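You operate a simulated robot arm through the tools that you are given. There is no shell and no other tool. Be economical: measure what you need, move in short steps, check, and stop when the job is done.

Carry out the task below with a simulated two-armed robot. There is one attempt and no reset: what you move stays moved.

TASK
On the left end of the table, fold the grey rag in half, so that its two long edges meet.
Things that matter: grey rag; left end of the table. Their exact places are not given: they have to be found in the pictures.

It is judged by the outcome, as a careful person would: the job done as asked, and still so three seconds after it is handed in. It fails if anything else is knocked over, pushed out of place, dropped, spilled or broken. Flat cloth is picked up by pressing the open fingertips on it (5 to 10 N) and closing them slowly along it; thin cloth reads only 2 to 8 mm in the jaws.

THE ROBOT
Two 6-joint arms with two-finger grippers on one trunk, on a base that drives. Base frame: it is fixed to the floor where the robot stands at the start and does not move with it; the origin is under the middle of the robot, x ahead of it, y to its left, z up; the surface under the hand at the start is at about z = 0.88. Readings come in m, degrees, newtons and seconds.
The left shoulder is at the start at [0.03, 0.178, 0.963], the right one opposite. With the tool pointing down near the work surface each hand reaches from about 0.1 to 0.84 m from the robot's upright axis, wherever it stands, measured 20 degrees to its own side. Places, roughly: grey rag [0.6, -0.2, 0.9]; left end of the table [0.8, -0.3, 0.9]. Payload 2.54 kg a hand.
The tool frame of a hand sits at the grasp point between the pads (the TCP): z along the fingers, y along the line on which they close. The tips reach 0.03 m beyond it. The gripper opens to 0.116 m. The gripper's body begins 0.095 m behind the TCP.
Orientation is that of the tool frame in the base frame, as a unit quaternion [x, y, z, w]. With the fingers straight down and closing along the base's y, the tool's x points along the base's -x, its y along +y and its z along -z.

THE INTERFACE
- The arms move only by the tool move_arm. It takes "left_moves", "right_moves" or both (then of equal length, played together; a hand with none holds still); each is a list of rows, each a list of 7 numbers: the shift along the tool's x, y, z in mm, then the turn, a rotation vector about the tool's x, y, z in degrees, then the closure, from 0 (fully open) to 1 (shut). In form: [[tx, ty, tz, rx, ry, rz, grip], ...]. A call has 1 to 10 rows; each row is the pose to reach, as a shift and turn from the pose commanded when the call began, along the tool's axes at that moment. Rows are played at 5 a second. More than 0.05 m and 8.6 degrees between two rows, or a gripper value outside its range, and nothing of the call is played. Where a pose cannot be reached the arm comes as near as it can. A force on the tool above 40 N (or 10 N above the force at the start of the call, whichever is more), or a blocked arm, ends the call early, and 0.2 s more pass. The fingers move at their own pace (about 0.153 m/s each) and stop on an object; they squeeze with about 21 N. The grip force told is the motor's: it shows also when the fingers shut on nothing. Time passes only in rows, and 0.2 s behind the last, so rows that repeat a pose let the fingers close. The reply holds the time, the measured pose of the TCP, the force on the tool along the base axes, the opening and the grip force, in the units named above and with some noise, with the torque about the TCP (base axes, N m) and any sound that the robot's microphone picked up.
- Cameras (640 x 400 px; columns grow to the right, rows downward): "scene" is now at [0.0432, -0.0149, 1.678]; the picture's right is [-0.22, -0.98, 0.00], its down [-0.79, 0.17, -0.59] and it looks along [0.58, -0.13, -0.81] (base axes); focal length 252 px, centre (320, 200). "left" rides on the left gripper at [0.069, 0.015, -0.122] in its tool frame; the picture's right is [-0.21, 0.98, 0.00], its down [-0.83, -0.18, -0.53] and it looks along [-0.52, -0.11, 0.85] (tool axes); focal length 251 px, centre (320, 200). "right" rides on the right gripper at [0.069, -0.015, -0.122] in its tool frame; the picture's right is [0.21, 0.98, 0.00], its down [-0.83, 0.18, -0.53] and it looks along [-0.52, 0.11, 0.85] (tool axes); focal length 251 px, centre (320, 200).
- snapshot(camera): a new picture of that camera. No time passes.
- raise_lower(by): slides the trunk up (or, below 0, down) by that many m; the arms and the scene camera ride with it, the base frame stays. It gives what a move gives, with no picture.
- roll_base(legs): drives the robot by 1 to 6 legs, each [ahead, left, turn to the left] in m, m and degrees, along the robot's own axes; the way and the turn of a leg run together, so that a leg with both is an arc; at most 1.5 m and 180 degrees a leg. The arms and the cameras ride along, it lands a little off, and it stops where it bumps. It gives what a move gives.
- aim_head(pan, tilt): turns the head with the scene camera to pan (to the left, within 143 degrees either way) and tilt (down, from -29 to 69), counted from straight ahead of the robot. It gives what a move gives.
- probe_pixels(camera, pixels): there is no depth. For up to 12 entries [column, row, z] of the newest picture of that camera ("zoom" is the newest enlarged one), the place [x, y] in the base frame at which the ray of that pixel passes the height z, good to about 0.002 m. No time passes.
- zoom(camera, box): a new picture of the part [left, top, right, bottom] of that camera's present view, enlarged. No time passes.
- finish_job(): hands the job in; it is judged then, once.

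Go step by step. Measure first, check grasps and placings, and put right what went wrong. The budget is 80 turns and 70 pictures, counting those below and the enlarged ones. Unless the task says otherwise, let go and move clear before handing in, and close with one line.

The tools are called after "Call:" as a command line: name --argument value ..., lists and objects as JSON in quotes. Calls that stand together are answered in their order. move_arm: Moves the arms, as the interface text tells. Its arguments: {"type":"object","properties":{"left_moves":{"type":"array","items":{"type":"array","items":{"type":"number"}}},"right_moves":{"type":"array","items":{"type":"array","items":{"type":"number"}}}},"required":[]} The other tools are called the same way: raise_lower (by) slides the trunk up or down; roll_base (legs) drives the base; aim_head (pan, tilt) turns the head that bears the scene camera; snapshot (camera) takes a picture; probe_pixels (camera, pixels) gives the place at which the rays of pixels pass given heights; zoom (camera, box) takes an enlarged picture of a part of a camera's view; finish_job () hands the job in.

At the start:

```text
t: 0.0
left_eef_pos: [0.5451, 0.0521, 1.1368]
left_tool_rot: [0.001, 1.0, 0.001, 0.0]
left_ft_force: [0.5, 0.1, -0.5]
left_wrist_torque: [0.03, 0.02, -0.02]
left_finger_gap: 0.116
left_grip_force: 0.0
right_eef_pos: [0.42, -0.3392, 1.1319]
right_tool_rot: [0.0, 1.0, 0.0, 0.0]
right_ft_force: [-0.2, 0.7, -0.4]
right_wrist_torque: [0.0, -0.01, 0.01]
right_finger_gap: 0.116
right_grip_force: 0.0
trunk travel left (down, up): [-0.175, 0.365]
robot x, y, heading: [-0.001, -0.0024, -0.0]
head pan, tilt: [-12.5, 53.8]
```

scene: 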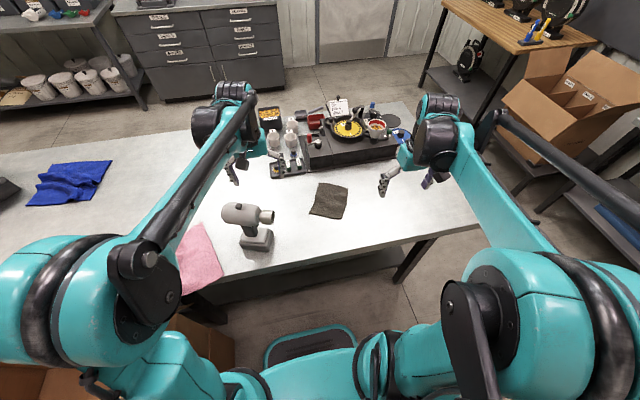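
right: 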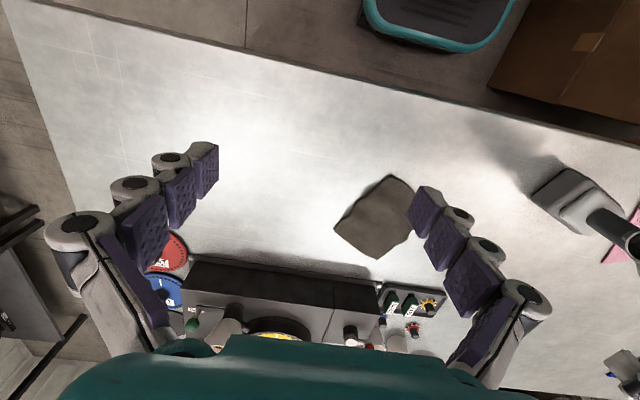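
left: 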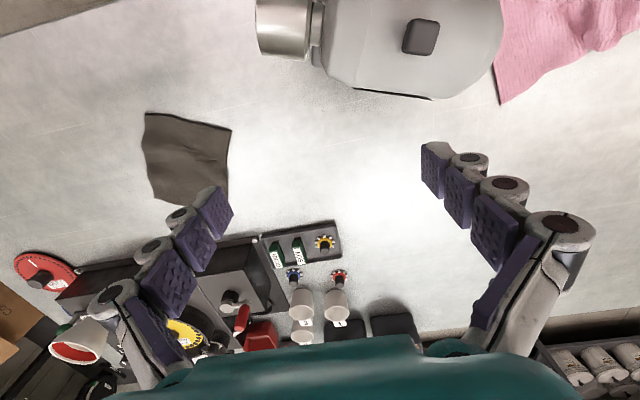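

The grey rag lies around pixel (330,200) of the scene picture. I'll enlarge it to find its corners.

Call:
zoom --camera "scene" --box '[280, 165, 376, 225]'

Call:
zoom --camera "left" --box '[100, 80, 276, 190]'

Call:
zoom --camera "right" --box '[300, 150, 460, 250]'

```text
6.67 times, centred on (328, 195) of scene
```

zoom: 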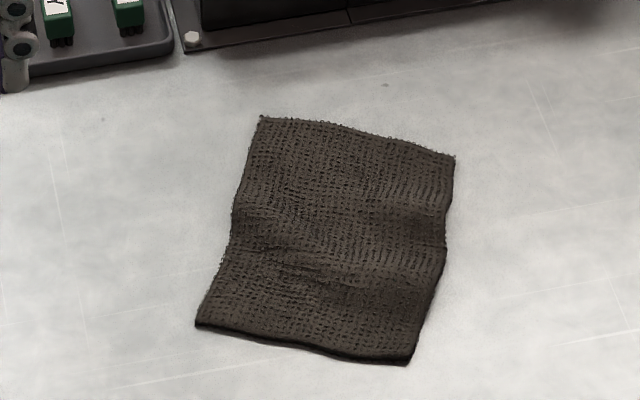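

```text
3.64 times, centred on (188, 135) of left
```

zoom: 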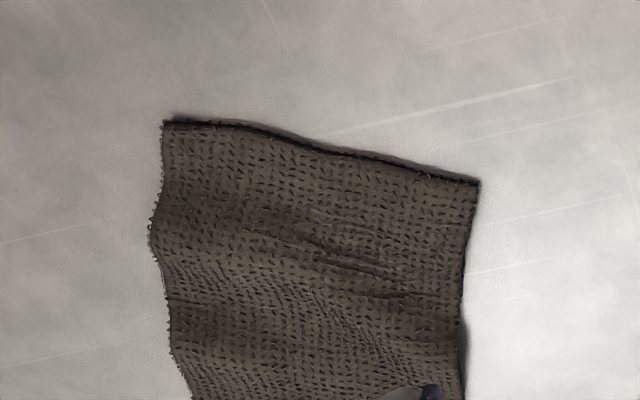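

```text
4.00 times, centred on (380, 200) of right
```

zoom: 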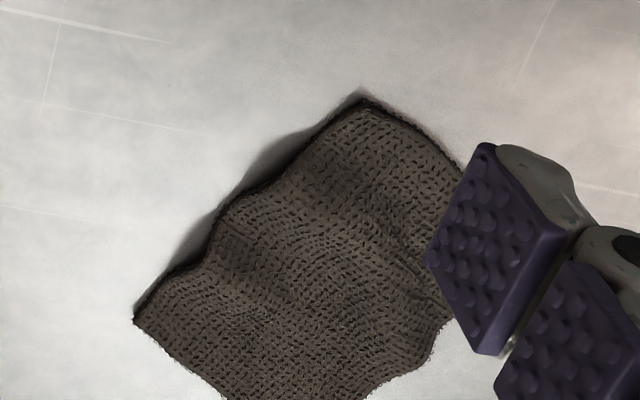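

The rag's corners in the scene picture are about (319,182.6), (348.3,188.5), (341.2,219.3) and (309.3,213.4). I'll convert these to places on the table.

Call:
probe_pixels --camera "scene" --pixels '[[319, 182.6, 0.883], [348.25, 188.5, 0.883], [341.2, 219.3, 0.883], [309.3, 213.4, 0.883], [315, 197, 0.883], [346.5, 202, 0.883]]'

Call:
probe_pixels --camera "left" --pixels '[[145.1, 113, 0.883], [231.7, 130.5, 0.883], [228, 180, 0.883]]'

Call:
probe_pixels --camera "right" --pixels '[[391, 175, 0.883], [333.5, 230, 0.883], [377, 259, 0.883]]'

```text
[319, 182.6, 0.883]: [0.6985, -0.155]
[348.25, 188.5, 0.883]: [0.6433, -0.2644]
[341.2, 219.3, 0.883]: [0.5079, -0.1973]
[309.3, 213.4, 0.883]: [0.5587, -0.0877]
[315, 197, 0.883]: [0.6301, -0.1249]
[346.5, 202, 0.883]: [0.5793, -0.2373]
```

```text
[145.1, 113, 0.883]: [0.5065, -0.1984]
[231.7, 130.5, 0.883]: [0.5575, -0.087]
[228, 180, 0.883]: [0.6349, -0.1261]
```

```text
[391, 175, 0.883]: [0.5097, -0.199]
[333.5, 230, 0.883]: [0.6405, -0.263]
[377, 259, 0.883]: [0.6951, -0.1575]
```

All three cameras agree on the corners: A(0.697,-0.156), B(0.642,-0.264), C(0.508,-0.198), D(0.558,-0.087). The long edges are BC and AD, about 0.152 m, and the short side is about 0.122 m. I'll swing the right hand over the middle of BC with its fingers closing across that edge, and shift the left hand aside.

Call:
move_arm --right_moves '[[-27, 20, 23, 0, 0, 4.4, 0.3], [-54, 41, 47, 0, 0, 8.8, 0.74], [-82, 62, 70, 0, 0, 13.2, 0.74], [-109, 82, 93, 0, 0, 17.6, 0.74], [-136, 103, 117, 0, 0, 22, 0.74], [-163, 123, 140, 0, 0, 26.4, 0.74], [-163, 123, 140, 0, 0, 26.4, 0.74]]' --left_moves '[[0, 20, 0, 0, 0, 0, 0], [0, 40, 0, 0, 0, 0, 0], [0, 60, 0, 0, 0, 0, 0], [0, 80, 0, 0, 0, 0, 0], [0, 100, 0, 0, 0, 0, 0], [0, 120, 0, 0, 0, 0, 0], [0, 120, 0, 0, 0, 0, 0]]'

Call:
snapshot --camera "right"

Call:
snapshot --camera "scene"

```text
t: 1.6
left_eef_pos: [0.5441, 0.1716, 1.1397]
left_tool_rot: [0.0, 1.0, 0.0, 0.0]
left_ft_force: [0.6, -0.4, 0.0]
left_wrist_torque: [-0.01, -0.03, 0.0]
left_finger_gap: 0.116
left_grip_force: 0.1
right_eef_pos: [0.584, -0.2115, 0.9958]
right_tool_rot: [0.229, 0.973, 0.0, 0.0]
right_ft_force: [-0.4, -0.4, -0.7]
right_wrist_torque: [0.0, -0.01, 0.0]
right_finger_gap: 0.03
right_grip_force: 0.0
trunk travel left (down, up): [-0.175, 0.365]
robot x, y, heading: [0.0023, -0.0013, -0.1]
head pan, tilt: [-12.5, 53.8]
```

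```text
63 pictures are left
```

right: 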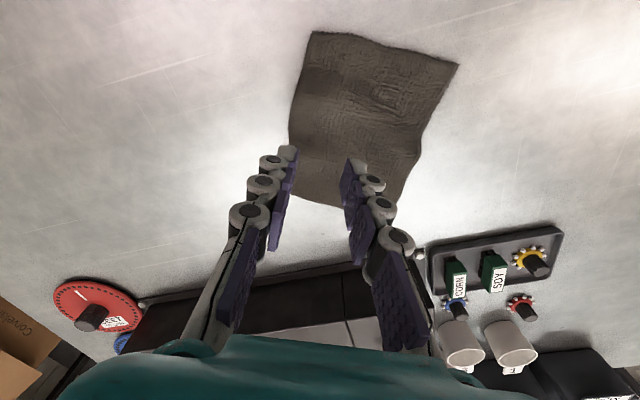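

```text
62 pictures are left
```

scene: 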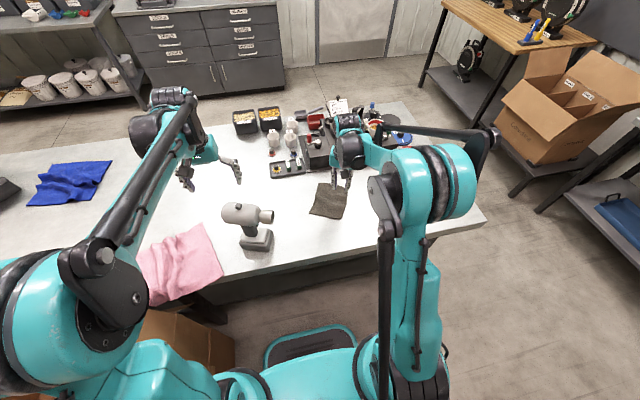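

The right fingers are 30 mm apart and straddle the edge. The hand sits about 3 mm too far in, so I'll correct that and lower it to just above the cloth.

Call:
move_arm --right_moves '[[0, -3, 30, 0, 0, 0, 0.74], [0, -3, 60, 0, 0, 0, 0.74], [0, -3, 76, 0, 0, 0, 0.74], [0, -3, 79, 0, 0, 0, 0.74], [0, -3, 81, 0, 0, 0, 0.74]]'

Call:
snapshot --camera "right"

```text
t: 2.8
left_eef_pos: [0.5443, 0.1723, 1.1383]
left_tool_rot: [0.001, 1.0, 0.0, 0.0]
left_ft_force: [-0.2, 0.4, 0.6]
left_wrist_torque: [0.02, 0.01, 0.0]
left_finger_gap: 0.1162
left_grip_force: 0.0
right_eef_pos: [0.5807, -0.2173, 0.9126]
right_tool_rot: [0.229, 0.973, -0.001, 0.001]
right_ft_force: [3.3, -0.6, 14.9]
right_wrist_torque: [0.0, -0.17, -0.01]
right_finger_gap: 0.0305
right_grip_force: 0.2
trunk travel left (down, up): [-0.175, 0.365]
robot x, y, heading: [0.0048, 0.0011, 0.2]
head pan, tilt: [-12.5, 53.8]
```

```text
61 pictures are left
```

right: 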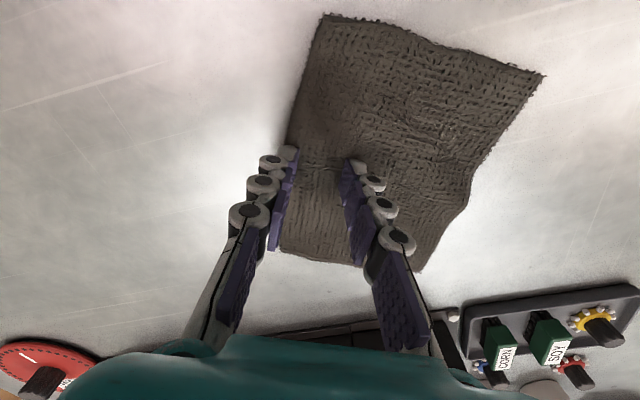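

The tips are pressing with 15 N and the outer finger is on the edge. I'll ease off about 1 mm and close slowly.

Call:
move_arm --right_moves '[[0, 0, -1, 0, 0, 0, 0.76], [0, 0, -1, 0, 0, 0, 0.8], [0, 0, -1, 0, 0, 0, 0.84], [0, 0, -1, 0, 0, 0, 0.88], [0, 0, -1, 0, 0, 0, 0.92], [0, 0, -1, 0, 0, 0, 0.96], [0, 0, -1, 0, 0, 0, 1], [0, 0, -1, 0, 0, 0, 1], [0, 0, -1, 0, 0, 0, 1]]'

Call:
snapshot --camera "right"

```text
t: 4.8
left_eef_pos: [0.5464, 0.1715, 1.139]
left_tool_rot: [0.0, 1.0, 0.0, 0.0]
left_ft_force: [0.1, -0.2, 0.2]
left_wrist_torque: [0.0, 0.0, 0.01]
left_finger_gap: 0.1158
left_grip_force: 0.1
right_eef_pos: [0.5813, -0.2168, 0.9125]
right_tool_rot: [0.229, 0.973, 0.0, 0.0]
right_ft_force: [-0.1, 0.0, -0.7]
right_wrist_torque: [-0.01, 0.02, 0.02]
right_finger_gap: 0.0001
right_grip_force: 21.9
trunk travel left (down, up): [-0.175, 0.365]
robot x, y, heading: [-0.0005, 0.0014, 0.1]
head pan, tilt: [-12.5, 53.8]
```

```text
60 pictures are left
```

right: 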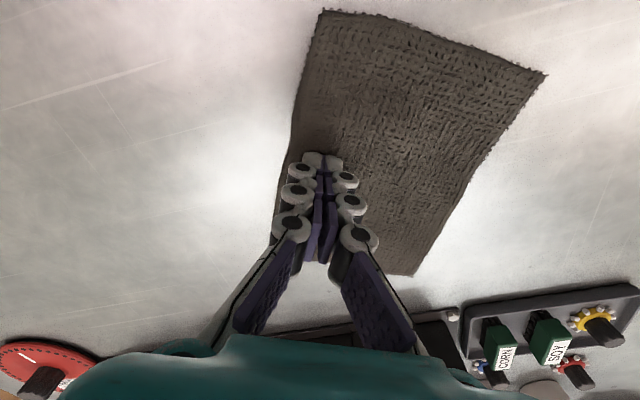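

The fingers shut on nothing (gap 0.1 mm) because the press had gone to zero. I'll lift slightly, reopen to 30 mm, and press again to about 10 N.

Call:
move_arm --right_moves '[[0, 0, -5, 0, 0, 0, 1], [0, 0, -5, 0, 0, 0, 0.72], [0, 0, -5, 0, 0, 0, 0.72], [0, 0, -2, 0, 0, 0, 0.72], [0, 0, 0, 0, 0, 0, 0.72], [0, 0, 0.7, 0, 0, 0, 0.72], [0, 0, 0.7, 0, 0, 0, 0.72]]'

Call:
snapshot --camera "right"

```text
t: 6.4
left_eef_pos: [0.5461, 0.1722, 1.1391]
left_tool_rot: [0.001, 1.0, -0.001, 0.001]
left_ft_force: [-0.1, -0.4, -1.0]
left_wrist_torque: [-0.02, 0.02, 0.03]
left_finger_gap: 0.1157
left_grip_force: 0.1
right_eef_pos: [0.5787, -0.2174, 0.9119]
right_tool_rot: [0.228, 0.974, 0.0, 0.0]
right_ft_force: [2.1, 0.7, 8.4]
right_wrist_torque: [0.06, -0.08, 0.01]
right_finger_gap: 0.0329
right_grip_force: 0.3
trunk travel left (down, up): [-0.175, 0.365]
robot x, y, heading: [-0.0037, 0.0013, -0.3]
head pan, tilt: [-12.5, 53.8]
```

```text
59 pictures are left
```

right: 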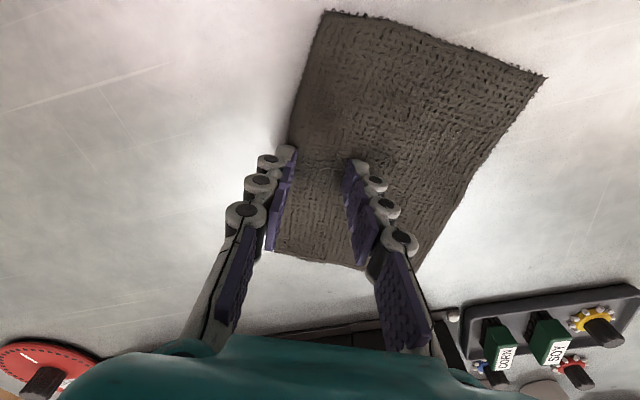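

The press is now 8.4 N. I'll close slowly and hold that depth.

Call:
move_arm --right_moves '[[0, 0, 0.2, 0, 0, 0, 0.75], [0, 0, 0.2, 0, 0, 0, 0.78], [0, 0, 0.2, 0, 0, 0, 0.81], [0, 0, 0.2, 0, 0, 0, 0.84], [0, 0, 0.2, 0, 0, 0, 0.87], [0, 0, 0.2, 0, 0, 0, 0.9]]'

Call:
snapshot --camera "right"

```text
t: 7.8
left_eef_pos: [0.5458, 0.1714, 1.1396]
left_tool_rot: [0.0, 1.0, 0.0, 0.0]
left_ft_force: [0.3, 0.0, 0.1]
left_wrist_torque: [0.02, 0.01, -0.05]
left_finger_gap: 0.116
left_grip_force: 0.1
right_eef_pos: [0.5809, -0.2174, 0.9126]
right_tool_rot: [0.229, 0.973, 0.0, 0.0]
right_ft_force: [-0.9, -0.5, 3.7]
right_wrist_torque: [0.01, -0.03, -0.01]
right_finger_gap: 0.0106
right_grip_force: 0.1
trunk travel left (down, up): [-0.175, 0.365]
robot x, y, heading: [0.0001, -0.0, 0.1]
head pan, tilt: [-12.5, 53.8]
```

```text
58 pictures are left
```

right: 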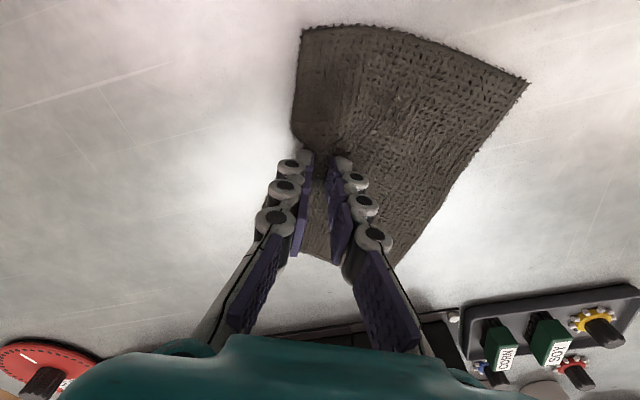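

The cloth is gathering between the fingers. The press has dropped to 3.7 N, so I'll close the rest of the way a touch deeper.

Call:
move_arm --right_moves '[[0, 0, 0.5, 0, 0, 0, 0.92], [0, 0, 0.5, 0, 0, 0, 0.94], [0, 0, 0.5, 0, 0, 0, 0.96], [0, 0, 0.5, 0, 0, 0, 0.98], [0, 0, 0.5, 0, 0, 0, 1], [0, 0, 0.5, 0, 0, 0, 1], [0, 0, 0, 0, 0, 0, 1]]'

Call:
snapshot --camera "right"

```text
t: 9.4
left_eef_pos: [0.5465, 0.1716, 1.1396]
left_tool_rot: [0.0, 1.0, 0.0, 0.0]
left_ft_force: [0.2, -0.6, -0.3]
left_wrist_torque: [-0.02, 0.0, 0.01]
left_finger_gap: 0.1158
left_grip_force: 0.1
right_eef_pos: [0.5803, -0.2178, 0.913]
right_tool_rot: [0.229, 0.974, 0.0, 0.0]
right_ft_force: [0.1, -0.3, 1.9]
right_wrist_torque: [-0.02, 0.01, -0.02]
right_finger_gap: 0.0037
right_grip_force: 21.3
trunk travel left (down, up): [-0.175, 0.365]
robot x, y, heading: [-0.0032, -0.0023, 0.0]
head pan, tilt: [-12.5, 53.8]
```

```text
57 pictures are left
```

right: 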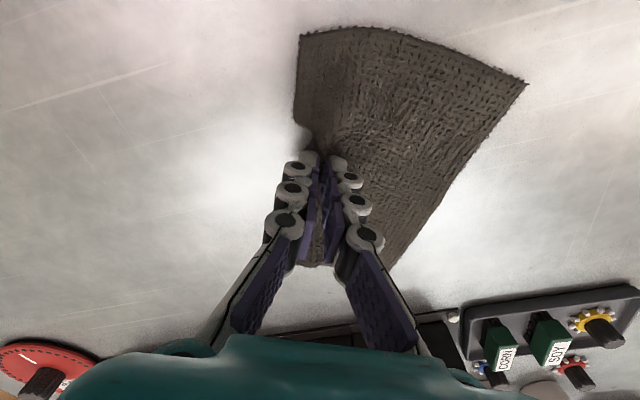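

The cloth is gripped: gap 3.7 mm at 21 N. I'll lift it through the first half of an arc over the fold line and look.

Call:
move_arm --right_moves '[[0, 0, -10, 0, 0, 0, 1], [0, 2, -20, 0, 0, 0, 1], [0, 8, -30, 2, 0, 0, 1], [0, 17, -38, 5, 0, 0, 1], [0, 27, -45, 7, 0, 0, 1], [0, 37, -50, 10, 0, 0, 1], [0, 47, -53, 12, 0, 0, 1], [0, 58, -53, 15, 0, 0, 1]]'

Call:
snapshot --camera "right"

Call:
zoom --camera "scene" --box '[260, 150, 388, 230]'

Call:
snapshot --camera "left"

```text
t: 11.2
left_eef_pos: [0.5463, 0.172, 1.1375]
left_tool_rot: [0.001, 1.0, 0.0, -0.001]
left_ft_force: [-0.8, 0.3, 0.4]
left_wrist_torque: [-0.01, 0.02, -0.03]
left_finger_gap: 0.1161
left_grip_force: 0.1
right_eef_pos: [0.6071, -0.164, 0.9628]
right_tool_rot: [0.227, 0.965, -0.128, -0.03]
right_ft_force: [0.5, -0.9, 0.2]
right_wrist_torque: [-0.01, 0.01, -0.01]
right_finger_gap: 0.0036
right_grip_force: 20.6
trunk travel left (down, up): [-0.175, 0.365]
robot x, y, heading: [0.0024, -0.0014, -0.1]
head pan, tilt: [-12.5, 53.8]
```

```text
56 pictures are left
```

right: 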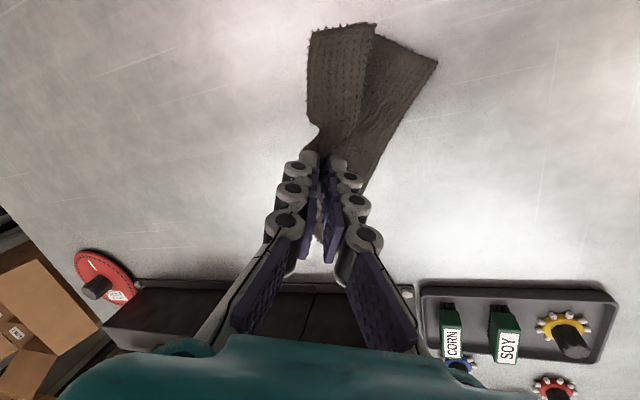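

```text
5.00 times, centred on (324, 190) of scene
```

zoom: 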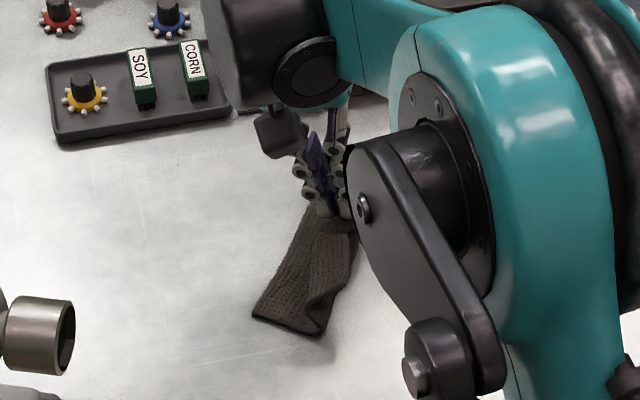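

```text
54 pictures are left
```

left: 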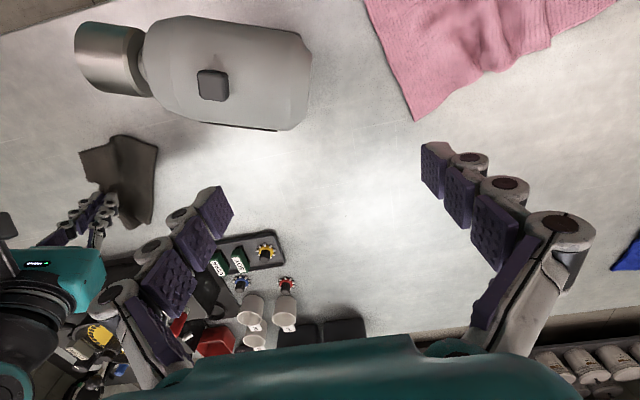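

The cloth is held and the near part is folding over. I'll continue the arc down the far side, still holding.

Call:
move_arm --right_moves '[[0, 10.4, 0.3, 2.5, 0, 0, 1], [0, 21.1, 1.6, 5, 0, 0, 1], [0, 31.4, 5.1, 7.5, 0, 0, 1], [0, 40.9, 9.7, 10, 0, 0, 1], [0, 48.3, 14, 12.5, 0, 0, 1], [0, 54.9, 19.5, 15, 0, 0, 1], [0, 60.7, 17.9, 15, 0, 0, 1]]'

Call:
snapshot --camera "right"

Call:
zoom --camera "scene" --box '[260, 150, 388, 230]'

Call:
zoom --camera "left" --box '[40, 110, 200, 210]'

```text
t: 12.8
left_eef_pos: [0.5452, 0.1706, 1.1386]
left_tool_rot: [0.0, 1.0, 0.0, -0.001]
left_ft_force: [0.0, 0.1, 0.4]
left_wrist_torque: [0.01, 0.03, 0.03]
left_finger_gap: 0.1163
left_grip_force: 0.0
right_eef_pos: [0.632, -0.1175, 0.9315]
right_tool_rot: [0.221, 0.94, -0.252, -0.06]
right_ft_force: [-0.3, 0.1, 1.2]
right_wrist_torque: [-0.01, -0.02, -0.01]
right_finger_gap: 0.0027
right_grip_force: 21.4
trunk travel left (down, up): [-0.175, 0.365]
robot x, y, heading: [-0.0008, -0.0049, 0.2]
head pan, tilt: [-12.5, 53.8]
```

```text
53 pictures are left
```

right: 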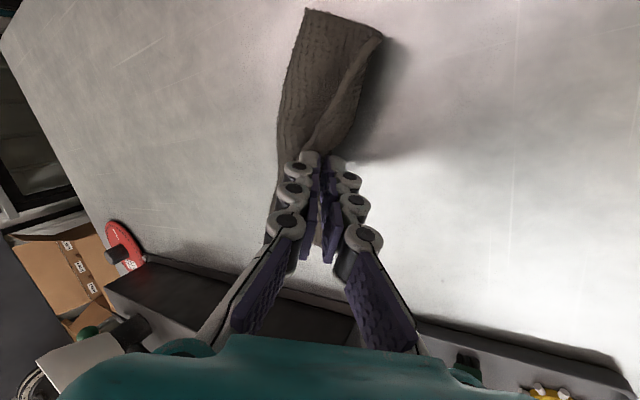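

```text
5.00 times, centred on (324, 190) of scene
```

zoom: 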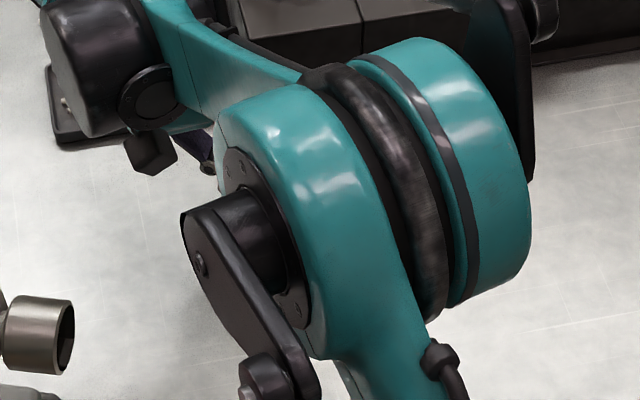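

```text
4.00 times, centred on (120, 160) of left
```

zoom: 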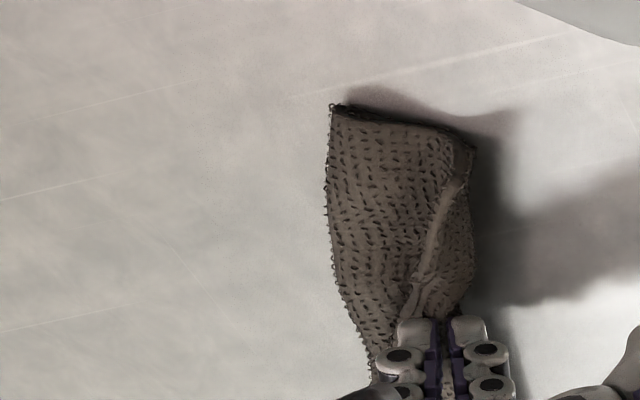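

The rag is folded and the held edge is about 8 mm short of the other long edge. I'll move 8 mm further, lower 8 mm, and look.

Call:
move_arm --right_moves '[[0, 5.5, 1.5, 0, 0, 0, 1], [0, 10.9, 2.9, 0, 0, 0, 1], [0, 10.9, 2.9, 0, 0, 0, 1]]'

Call:
zoom --camera "left" --box '[40, 110, 200, 210]'

Call:
zoom --camera "right" --box '[200, 0, 456, 160]'

```text
t: 13.6
left_eef_pos: [0.5466, 0.1713, 1.1387]
left_tool_rot: [-0.001, 1.0, -0.001, 0.0]
left_ft_force: [0.7, 0.9, -0.3]
left_wrist_torque: [0.03, 0.01, 0.0]
left_finger_gap: 0.1161
left_grip_force: 0.1
right_eef_pos: [0.6353, -0.111, 0.9251]
right_tool_rot: [0.221, 0.94, -0.252, -0.058]
right_ft_force: [0.1, 1.2, 0.1]
right_wrist_torque: [0.01, -0.01, 0.0]
right_finger_gap: 0.0027
right_grip_force: 20.8
trunk travel left (down, up): [-0.175, 0.365]
robot x, y, heading: [-0.0014, 0.0003, 0.0]
head pan, tilt: [-12.5, 53.8]
```

```text
4.00 times, centred on (120, 160) of left
```

zoom: 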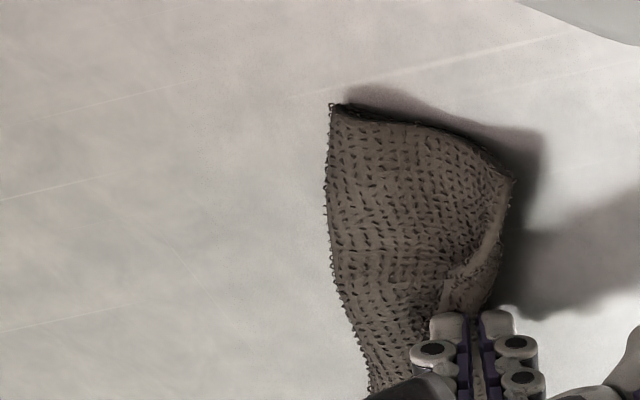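

```text
2.50 times, centred on (328, 80) of right
```

zoom: 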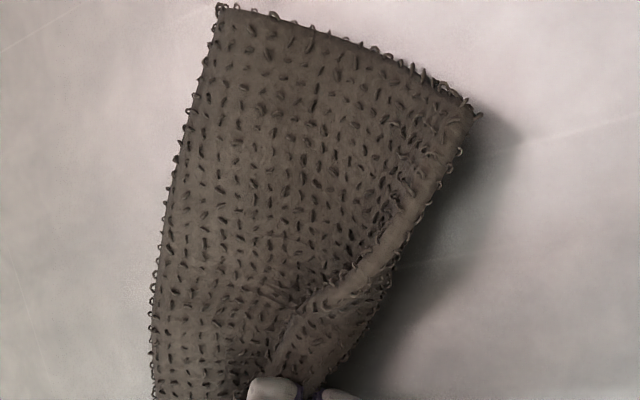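

The far corner now covers the other edge. I'll measure the crease and the corner in the left view.

Call:
probe_pixels --camera "left" --pixels '[[122.5, 136, 0.885], [123, 170, 0.885], [131, 203, 0.885], [168, 154.5, 0.885], [168, 154.5, 0.9], [163, 182, 0.885]]'

```text
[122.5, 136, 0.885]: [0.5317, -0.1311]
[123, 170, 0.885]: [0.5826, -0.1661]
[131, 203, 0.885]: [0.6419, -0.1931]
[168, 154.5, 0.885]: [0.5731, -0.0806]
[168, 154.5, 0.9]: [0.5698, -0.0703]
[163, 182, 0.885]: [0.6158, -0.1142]
```

The crease sits at the middle line and the edge lies at the AD line, as wanted. I'll lower a few mm, open the fingers slightly, and back out along them.

Call:
move_arm --right_moves '[[0, 2.5, 4.3, 0, 0, 0, 1], [0, 2.5, 4.3, 0, 0, 0, 0.94], [0, 2.5, 4.3, 0, 0, 0, 0.88], [0, 2.5, 4.3, 0, 0, 0, 0.88], [0, 2.5, -4, 0, 0, 0, 0.86], [0, 2.5, -15, 0, 0, 0, 0.86], [0, 2.5, -30, 0, 0, 0, 0.86], [0, 2.5, -60, 0, 0, 0, 0.86]]'

Call:
zoom --camera "left" --box '[40, 110, 200, 210]'

Call:
snapshot --camera "right"

```text
t: 15.4
left_eef_pos: [0.5447, 0.1716, 1.1382]
left_tool_rot: [0.0, 1.0, 0.001, 0.0]
left_ft_force: [-0.3, -1.2, 0.3]
left_wrist_torque: [-0.04, 0.0, 0.01]
left_finger_gap: 0.1159
left_grip_force: 0.2
right_eef_pos: [0.6482, -0.0836, 0.9745]
right_tool_rot: [0.221, 0.94, -0.253, -0.059]
right_ft_force: [0.6, 0.5, -0.3]
right_wrist_torque: [-0.03, -0.04, 0.01]
right_finger_gap: 0.0162
right_grip_force: 0.0
trunk travel left (down, up): [-0.175, 0.365]
robot x, y, heading: [0.0009, 0.0019, 0.0]
head pan, tilt: [-12.5, 53.8]
```

```text
4.00 times, centred on (120, 160) of left
```

zoom: 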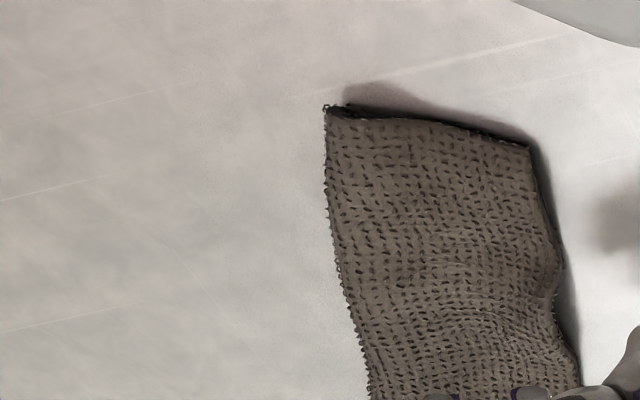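

```text
47 pictures are left
```

right: 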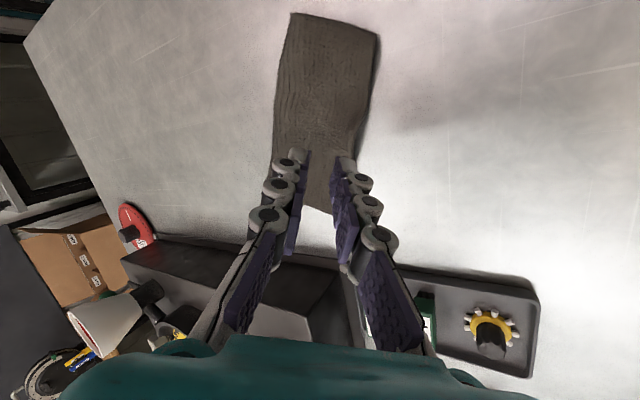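

The fold looks very good. I'll raise the right hand and take it aside to check from all the cameras.

Call:
move_arm --right_moves '[[0, -22, -38, 0, 0, 0, 0.86], [0, -44, -76, 0, 0, 0, 0.86], [0, -65, -112, -4, 0, 0, 0.86], [20, -98, -93, -10, 0, 0, 0.86], [40, -130, -75, -16, 0, 0, 0.86], [60, -163, -56, -22, 0, 0, 0.8], [80, -195, -37, -28, 0, 0, 0.6], [90, -230, -17, -30, 0, 0, 0.6], [100, -270, 5, -30, 0, 0, 0.6]]'

Call:
zoom --camera "scene" --box '[280, 165, 376, 225]'

Call:
zoom --camera "left" --box '[40, 110, 200, 230]'

Call:
snapshot --camera "right"

Call:
snapshot --camera "scene"

```text
t: 17.4
left_eef_pos: [0.5448, 0.1697, 1.1391]
left_tool_rot: [0.0, 1.0, 0.0, 0.001]
left_ft_force: [-0.4, 1.0, -0.3]
left_wrist_torque: [-0.02, -0.04, 0.01]
left_finger_gap: 0.1157
left_grip_force: 0.0
right_eef_pos: [0.4578, -0.2421, 1.1085]
right_tool_rot: [0.227, 0.974, 0.001, 0.001]
right_ft_force: [0.5, -0.6, 0.3]
right_wrist_torque: [0.03, -0.02, 0.0]
right_finger_gap: 0.0463
right_grip_force: 0.2
trunk travel left (down, up): [-0.175, 0.365]
robot x, y, heading: [-0.0008, 0.0019, -0.0]
head pan, tilt: [-12.5, 53.8]
```

```text
6.67 times, centred on (328, 195) of scene
```

zoom: 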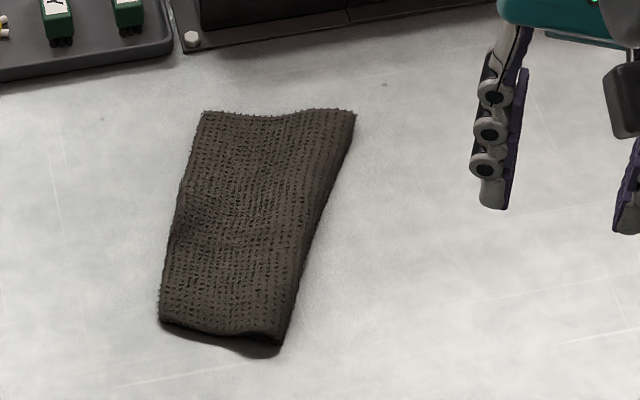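

```text
3.33 times, centred on (120, 170) of left
```

zoom: 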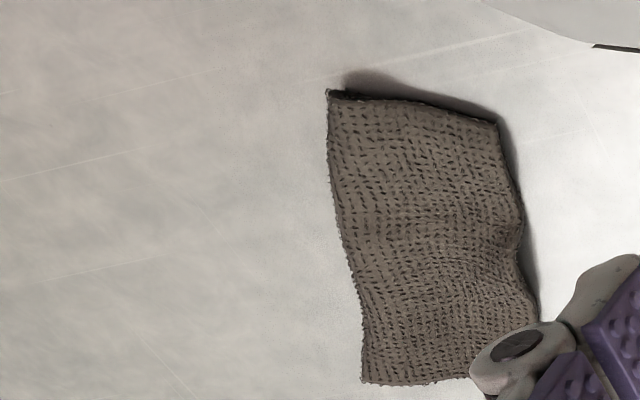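

```text
44 pictures are left
```

right: 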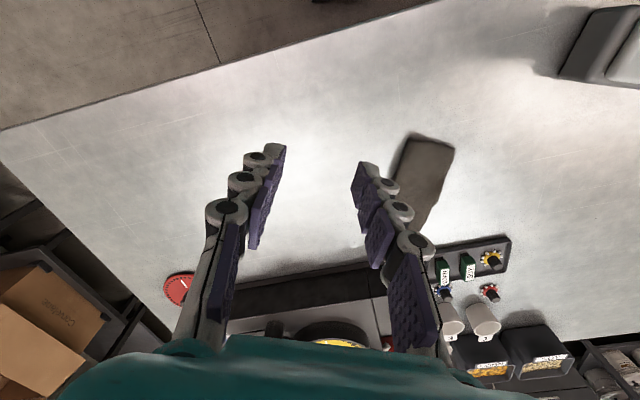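

```text
43 pictures are left
```

scene: 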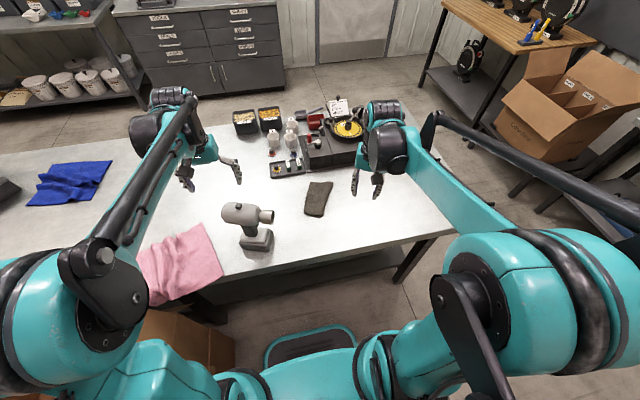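

The rag is now a narrow strip and nothing else has moved. I'll measure its width and look closely at the two long edges from the left side.

Call:
probe_pixels --camera "scene" --pixels '[[310.5, 181.8, 0.888], [333.3, 181.8, 0.888], [322, 216.8, 0.888], [304.3, 213, 0.888], [306, 201, 0.888], [328, 199, 0.888]]'

Call:
zoom --camera "left" --box '[130, 130, 194, 210]'

Call:
zoom --camera "scene" --box '[296, 176, 344, 222]'

```text
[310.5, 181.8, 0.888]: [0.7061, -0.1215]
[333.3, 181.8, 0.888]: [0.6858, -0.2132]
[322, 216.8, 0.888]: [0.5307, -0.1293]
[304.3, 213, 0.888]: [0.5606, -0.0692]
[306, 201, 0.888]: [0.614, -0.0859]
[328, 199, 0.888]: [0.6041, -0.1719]
```

```text
5.00 times, centred on (162, 170) of left
```

zoom: 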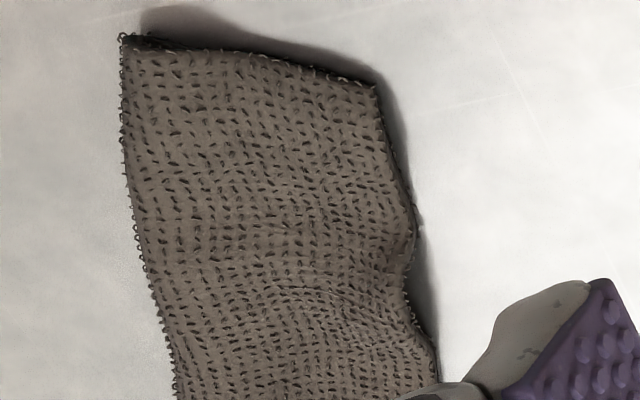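

```text
8.70 times, centred on (320, 199) of scene
```

zoom: 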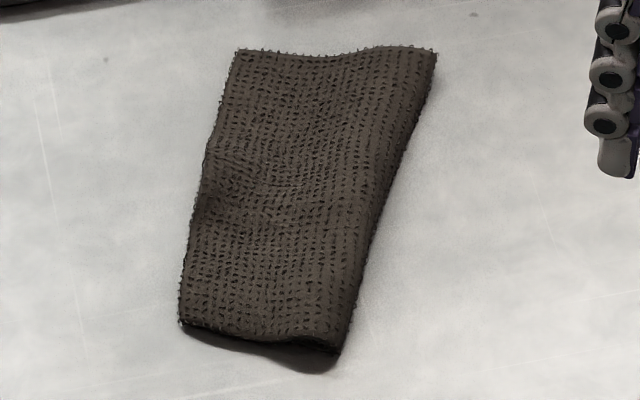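

The strip seems wider at the far end (about 0.09 m) than at the near end (0.067 m), so the top layer may overhang there. I'll tilt the left hand so its camera views the open edges from the side.

Call:
move_arm --left_moves '[[0, 10, 0, 8, 0, 0, 0], [0, 20, 0, 16, 0, 0, 0], [0, 30, 0, 24, 0, 0, 0], [0, 40, 0, 32, 0, 0, 0]]' --right_moves '[[0, -40, 0, 0, 0, 0, 0.6], [0, -80, 0, 0, 0, 0, 0.6], [20, -100, 0, 0, 0, 0, 0.6], [20, -100, 0, 0, 0, 0, 0.6]]'

Call:
snapshot --camera "left"

Call:
snapshot --camera "right"

```text
t: 18.4
left_eef_pos: [0.5477, 0.2105, 1.1342]
left_tool_rot: [0.001, 0.961, -0.277, 0.0]
left_ft_force: [0.6, 0.1, 0.0]
left_wrist_torque: [-0.05, 0.05, -0.05]
left_finger_gap: 0.1161
left_grip_force: 0.0
right_eef_pos: [0.3949, -0.3282, 1.1058]
right_tool_rot: [0.229, 0.973, -0.001, 0.0]
right_ft_force: [1.8, 0.1, 0.2]
right_wrist_torque: [-0.02, 0.04, 0.05]
right_finger_gap: 0.0466
right_grip_force: 0.1
trunk travel left (down, up): [-0.175, 0.365]
robot x, y, heading: [0.0025, 0.0049, -0.6]
head pan, tilt: [-12.5, 53.8]
```

```text
40 pictures are left
```

left: 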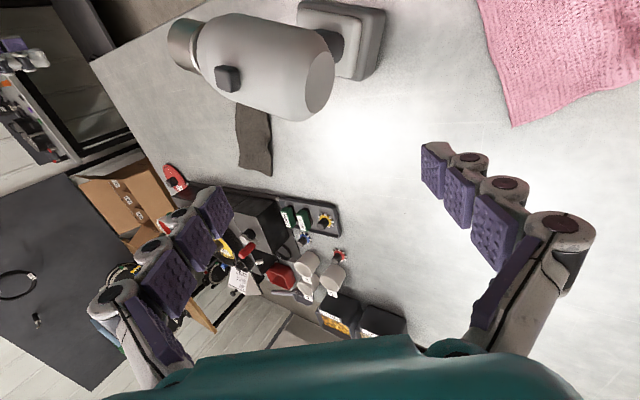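

```text
39 pictures are left
```

right: 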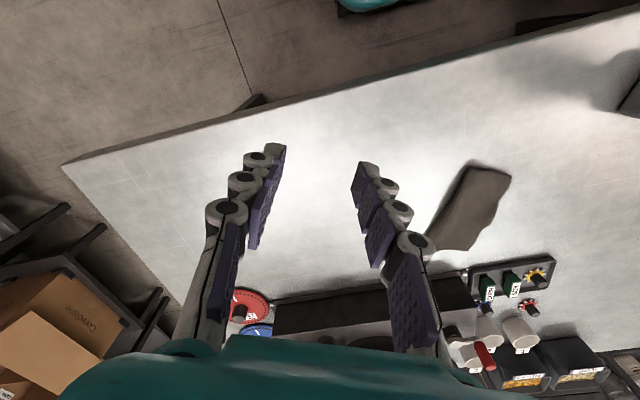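

Call:
zoom --camera "left" --box '[206, 95, 302, 183]'

Call:
zoom --camera "right" --box '[400, 150, 528, 260]'

```text
4.55 times, centred on (254, 139) of left
```

zoom: 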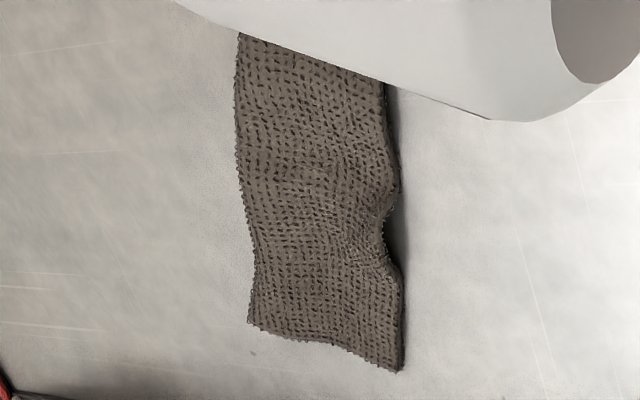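

```text
3.64 times, centred on (464, 205) of right
```

zoom: 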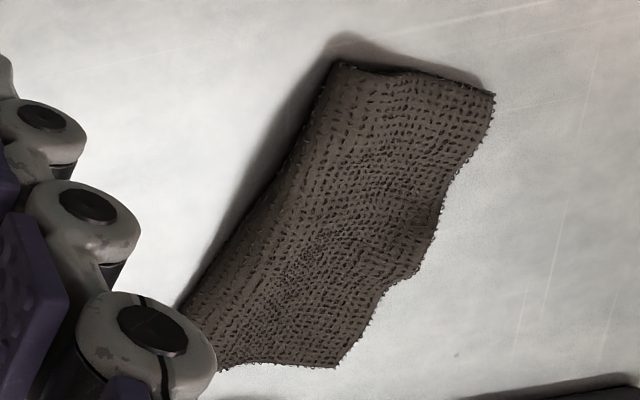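

From the side only the top layer shows, so the top edge probably overhangs the bottom one, most at the far end. I'll pinch the overhanging edge near the far end and lift it to see underneath, first going above that spot.

Call:
move_arm --right_moves '[[-16, 34, 10, 0, 0, 0, 0.74], [-33, 67, 20, 0, 0, 0, 0.74], [-49, 101, 40, 0, 0, 0, 0.74], [-65, 134, 60, 0, 0, 0, 0.74], [-81, 168, 80, 0, 0, 0, 0.74], [-98, 202, 100, 0, 0, 0, 0.74], [-114, 235, 120, 0, 0, 0, 0.74], [-130, 269, 140, 0, 0, 0, 0.74], [-146.4, 302.5, 156, 0, 0, 0, 0.74], [-146.4, 302.5, 156, 0, 0, 0, 0.74]]' --left_moves '[[0, -10, 0, -8, 0, 0, 0], [0, -20, 0, -16, 0, 0, 0], [0, -30, 0, -24, 0, 0, 0], [0, -34, 21, -32, 0, 0, 0], [0, -34, 21, -32, 0, 0, 0], [0, -34, 21, -32, 0, 0, 0], [0, -34, 21, -32, 0, 0, 0], [0, -34, 21, -32, 0, 0, 0], [0, -34, 21, -32, 0, 0, 0], [0, -34, 21, -32, 0, 0, 0]]'

Call:
snapshot --camera "right"

```text
t: 20.6
left_eef_pos: [0.5427, 0.1683, 1.1373]
left_tool_rot: [0.0, 1.0, 0.0, 0.0]
left_ft_force: [-0.5, -0.4, -0.7]
left_wrist_torque: [0.02, -0.03, 0.02]
left_finger_gap: 0.1161
left_grip_force: 0.0
right_eef_pos: [0.6608, -0.1247, 0.9502]
right_tool_rot: [0.228, 0.974, 0.0, -0.001]
right_ft_force: [0.1, -0.8, 0.1]
right_wrist_torque: [0.02, -0.01, 0.0]
right_finger_gap: 0.0303
right_grip_force: 0.1
trunk travel left (down, up): [-0.175, 0.365]
robot x, y, heading: [-0.0005, -0.0005, 0.2]
head pan, tilt: [-12.5, 53.8]
```

```text
36 pictures are left
```

right: 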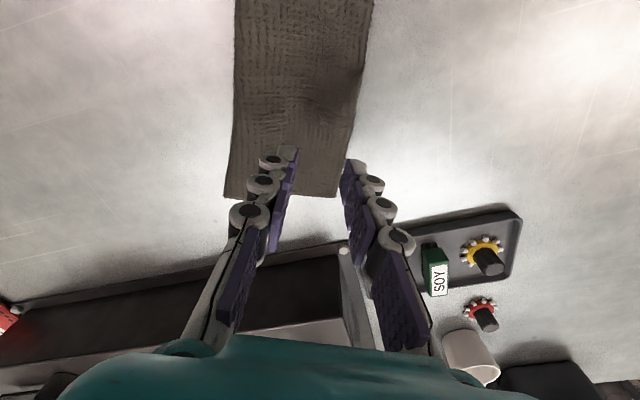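

The fingers straddle the open edge near the far end. I'll lower them to press.

Call:
move_arm --right_moves '[[0, 0, 20, 0, 0, 0, 0.74], [0, 0, 32, 0, 0, 0, 0.74], [0, 0, 35, 0, 0, 0, 0.74], [0, 0, 36.5, 0, 0, 0, 0.74], [0, 0, 36.5, 0, 0, 0, 0.74]]'

Call:
zoom --camera "right" --box '[180, 80, 436, 240]'

```text
t: 21.8
left_eef_pos: [0.5432, 0.1699, 1.1369]
left_tool_rot: [0.0, 1.0, 0.0, -0.001]
left_ft_force: [0.5, -0.7, -0.1]
left_wrist_torque: [-0.03, 0.02, 0.02]
left_finger_gap: 0.1157
left_grip_force: 0.1
right_eef_pos: [0.6604, -0.1237, 0.9124]
right_tool_rot: [0.228, 0.974, 0.0, 0.001]
right_ft_force: [-0.5, 0.1, 5.1]
right_wrist_torque: [-0.05, 0.04, -0.02]
right_finger_gap: 0.0301
right_grip_force: 0.0
trunk travel left (down, up): [-0.175, 0.365]
robot x, y, heading: [0.001, 0.0005, -0.2]
head pan, tilt: [-12.5, 53.8]
```

```text
2.50 times, centred on (308, 160) of right
```

zoom: 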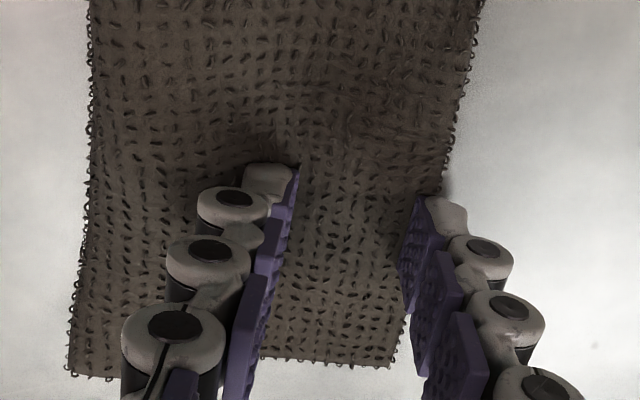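

The press reads 5 N at the same height as a single layer, so this part does overhang. I'll press a touch more and close slowly.

Call:
move_arm --right_moves '[[0, 0, 0.5, 0, 0, 0, 0.77], [0, 0, 0.5, 0, 0, 0, 0.8], [0, 0, 0.6, 0, 0, 0, 0.83], [0, 0, 0.7, 0, 0, 0, 0.86], [0, 0, 0.8, 0, 0, 0, 0.89], [0, 0, 0.9, 0, 0, 0, 0.92], [0, 0, 1, 0, 0, 0, 0.95], [0, 0, 1, 0, 0, 0, 0.98], [0, 0, 1, 0, 0, 0, 1], [0, 0, 0.6, 0, 0, 0, 1]]'

Call:
zoom --camera "right" --box '[180, 80, 436, 240]'

```text
t: 24.0
left_eef_pos: [0.5431, 0.169, 1.136]
left_tool_rot: [0.0, 1.0, 0.0, 0.0]
left_ft_force: [0.0, -0.6, 0.3]
left_wrist_torque: [0.03, 0.02, 0.0]
left_finger_gap: 0.116
left_grip_force: 0.1
right_eef_pos: [0.6584, -0.124, 0.9121]
right_tool_rot: [0.228, 0.974, 0.0, 0.0]
right_ft_force: [-1.2, -0.1, 1.6]
right_wrist_torque: [0.03, 0.01, 0.0]
right_finger_gap: 0.0032
right_grip_force: 20.4
trunk travel left (down, up): [-0.175, 0.365]
robot x, y, heading: [0.0012, -0.0019, -0.2]
head pan, tilt: [-12.5, 53.8]
```

```text
2.50 times, centred on (308, 160) of right
```

zoom: 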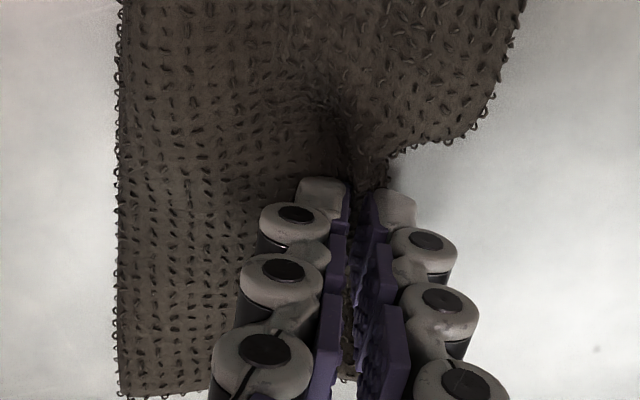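

The top layer is pinched (3.2 mm). I'll lift it up and back to reveal the bottom layer's edge.

Call:
move_arm --right_moves '[[0, 0, -10, 0, 0, 0, 1], [0, -5, -20, 0, 0, 0, 1], [0, -12, -30, 0, 0, 0, 1], [0, -22, -38, 0, 0, 0, 1], [0, -34, -45, 0, 0, 0, 1], [0, -46, -48, 0, 0, 0, 1], [0, -46, -48, 0, 0, 0, 1]]'

Call:
zoom --camera "left" --box '[40, 110, 232, 230]'

Call:
snapshot --camera "right"

Call:
zoom --camera "scene" --box '[272, 165, 368, 225]'

```text
t: 25.6
left_eef_pos: [0.5435, 0.17, 1.1362]
left_tool_rot: [-0.001, 1.0, 0.0, 0.0]
left_ft_force: [-0.2, -0.7, 0.0]
left_wrist_torque: [-0.02, 0.01, 0.01]
left_finger_gap: 0.1161
left_grip_force: 0.0
right_eef_pos: [0.638, -0.1667, 0.9593]
right_tool_rot: [0.228, 0.974, -0.001, -0.001]
right_ft_force: [0.0, -0.5, 0.3]
right_wrist_torque: [-0.03, -0.01, 0.04]
right_finger_gap: 0.0033
right_grip_force: 21.0
trunk travel left (down, up): [-0.175, 0.365]
robot x, y, heading: [0.0005, 0.0, -0.1]
head pan, tilt: [-12.5, 53.8]
```

```text
3.33 times, centred on (136, 170) of left
```

zoom: 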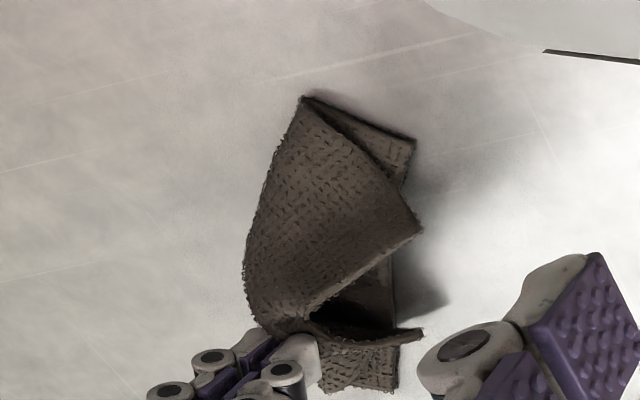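

```text
32 pictures are left
```

right: 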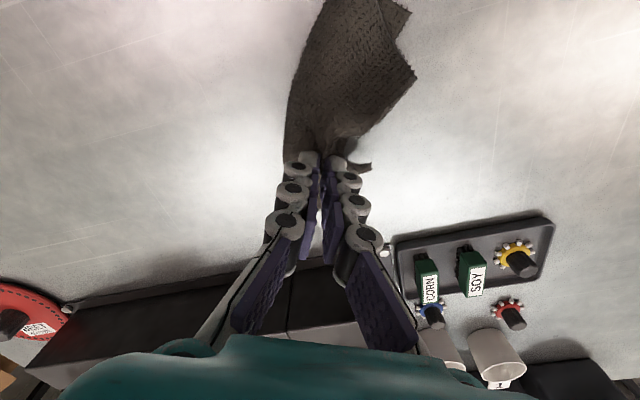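

```text
6.67 times, centred on (320, 195) of scene
```

zoom: 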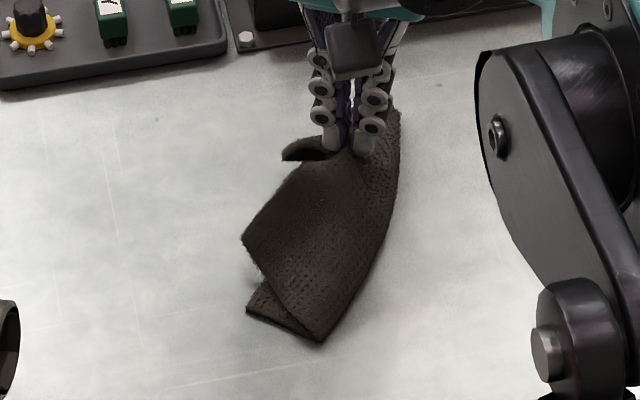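

The bottom layer's edge is now visible, at left-zoom points (415,140), (395,270) and (398,385). I'll measure it.

Call:
probe_pixels --camera "left" --pixels '[[164.5, 152, 0.883], [158.5, 191, 0.883], [159.4, 225.5, 0.883], [131, 139, 0.884], [137, 227, 0.883]]'

Call:
probe_pixels --camera "scene" --pixels '[[309.2, 212.3, 0.883], [320, 216.3, 0.884], [331.5, 182, 0.884]]'

```text
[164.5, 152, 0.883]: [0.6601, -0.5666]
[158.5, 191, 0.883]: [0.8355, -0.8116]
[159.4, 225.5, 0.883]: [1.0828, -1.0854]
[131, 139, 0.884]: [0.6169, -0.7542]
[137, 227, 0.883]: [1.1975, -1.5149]
```

```text
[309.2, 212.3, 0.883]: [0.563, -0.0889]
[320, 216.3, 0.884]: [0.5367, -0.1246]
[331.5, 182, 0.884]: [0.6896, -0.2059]
```

Those left readings used the older, tilted picture. I'll take a fresh one and measure again.

Call:
snapshot --camera "left"

Call:
probe_pixels --camera "left" --pixels '[[164.5, 152, 0.883], [158.5, 191, 0.883], [159.4, 225.5, 0.883], [131, 139, 0.884], [137, 227, 0.883]]'

```text
30 pictures are left
```

left: 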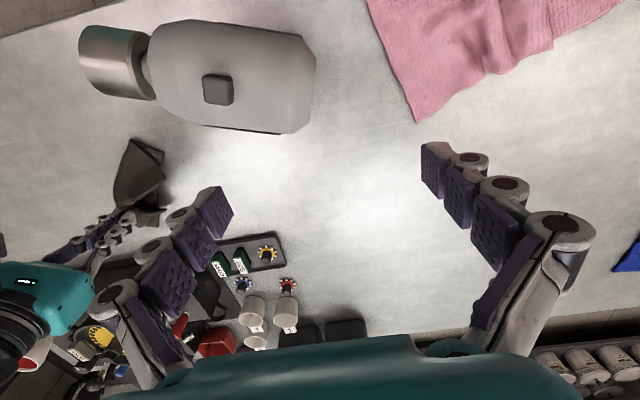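

```text
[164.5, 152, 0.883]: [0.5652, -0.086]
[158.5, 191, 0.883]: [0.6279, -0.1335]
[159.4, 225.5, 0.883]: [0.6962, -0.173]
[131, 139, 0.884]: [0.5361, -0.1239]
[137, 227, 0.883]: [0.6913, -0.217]
```

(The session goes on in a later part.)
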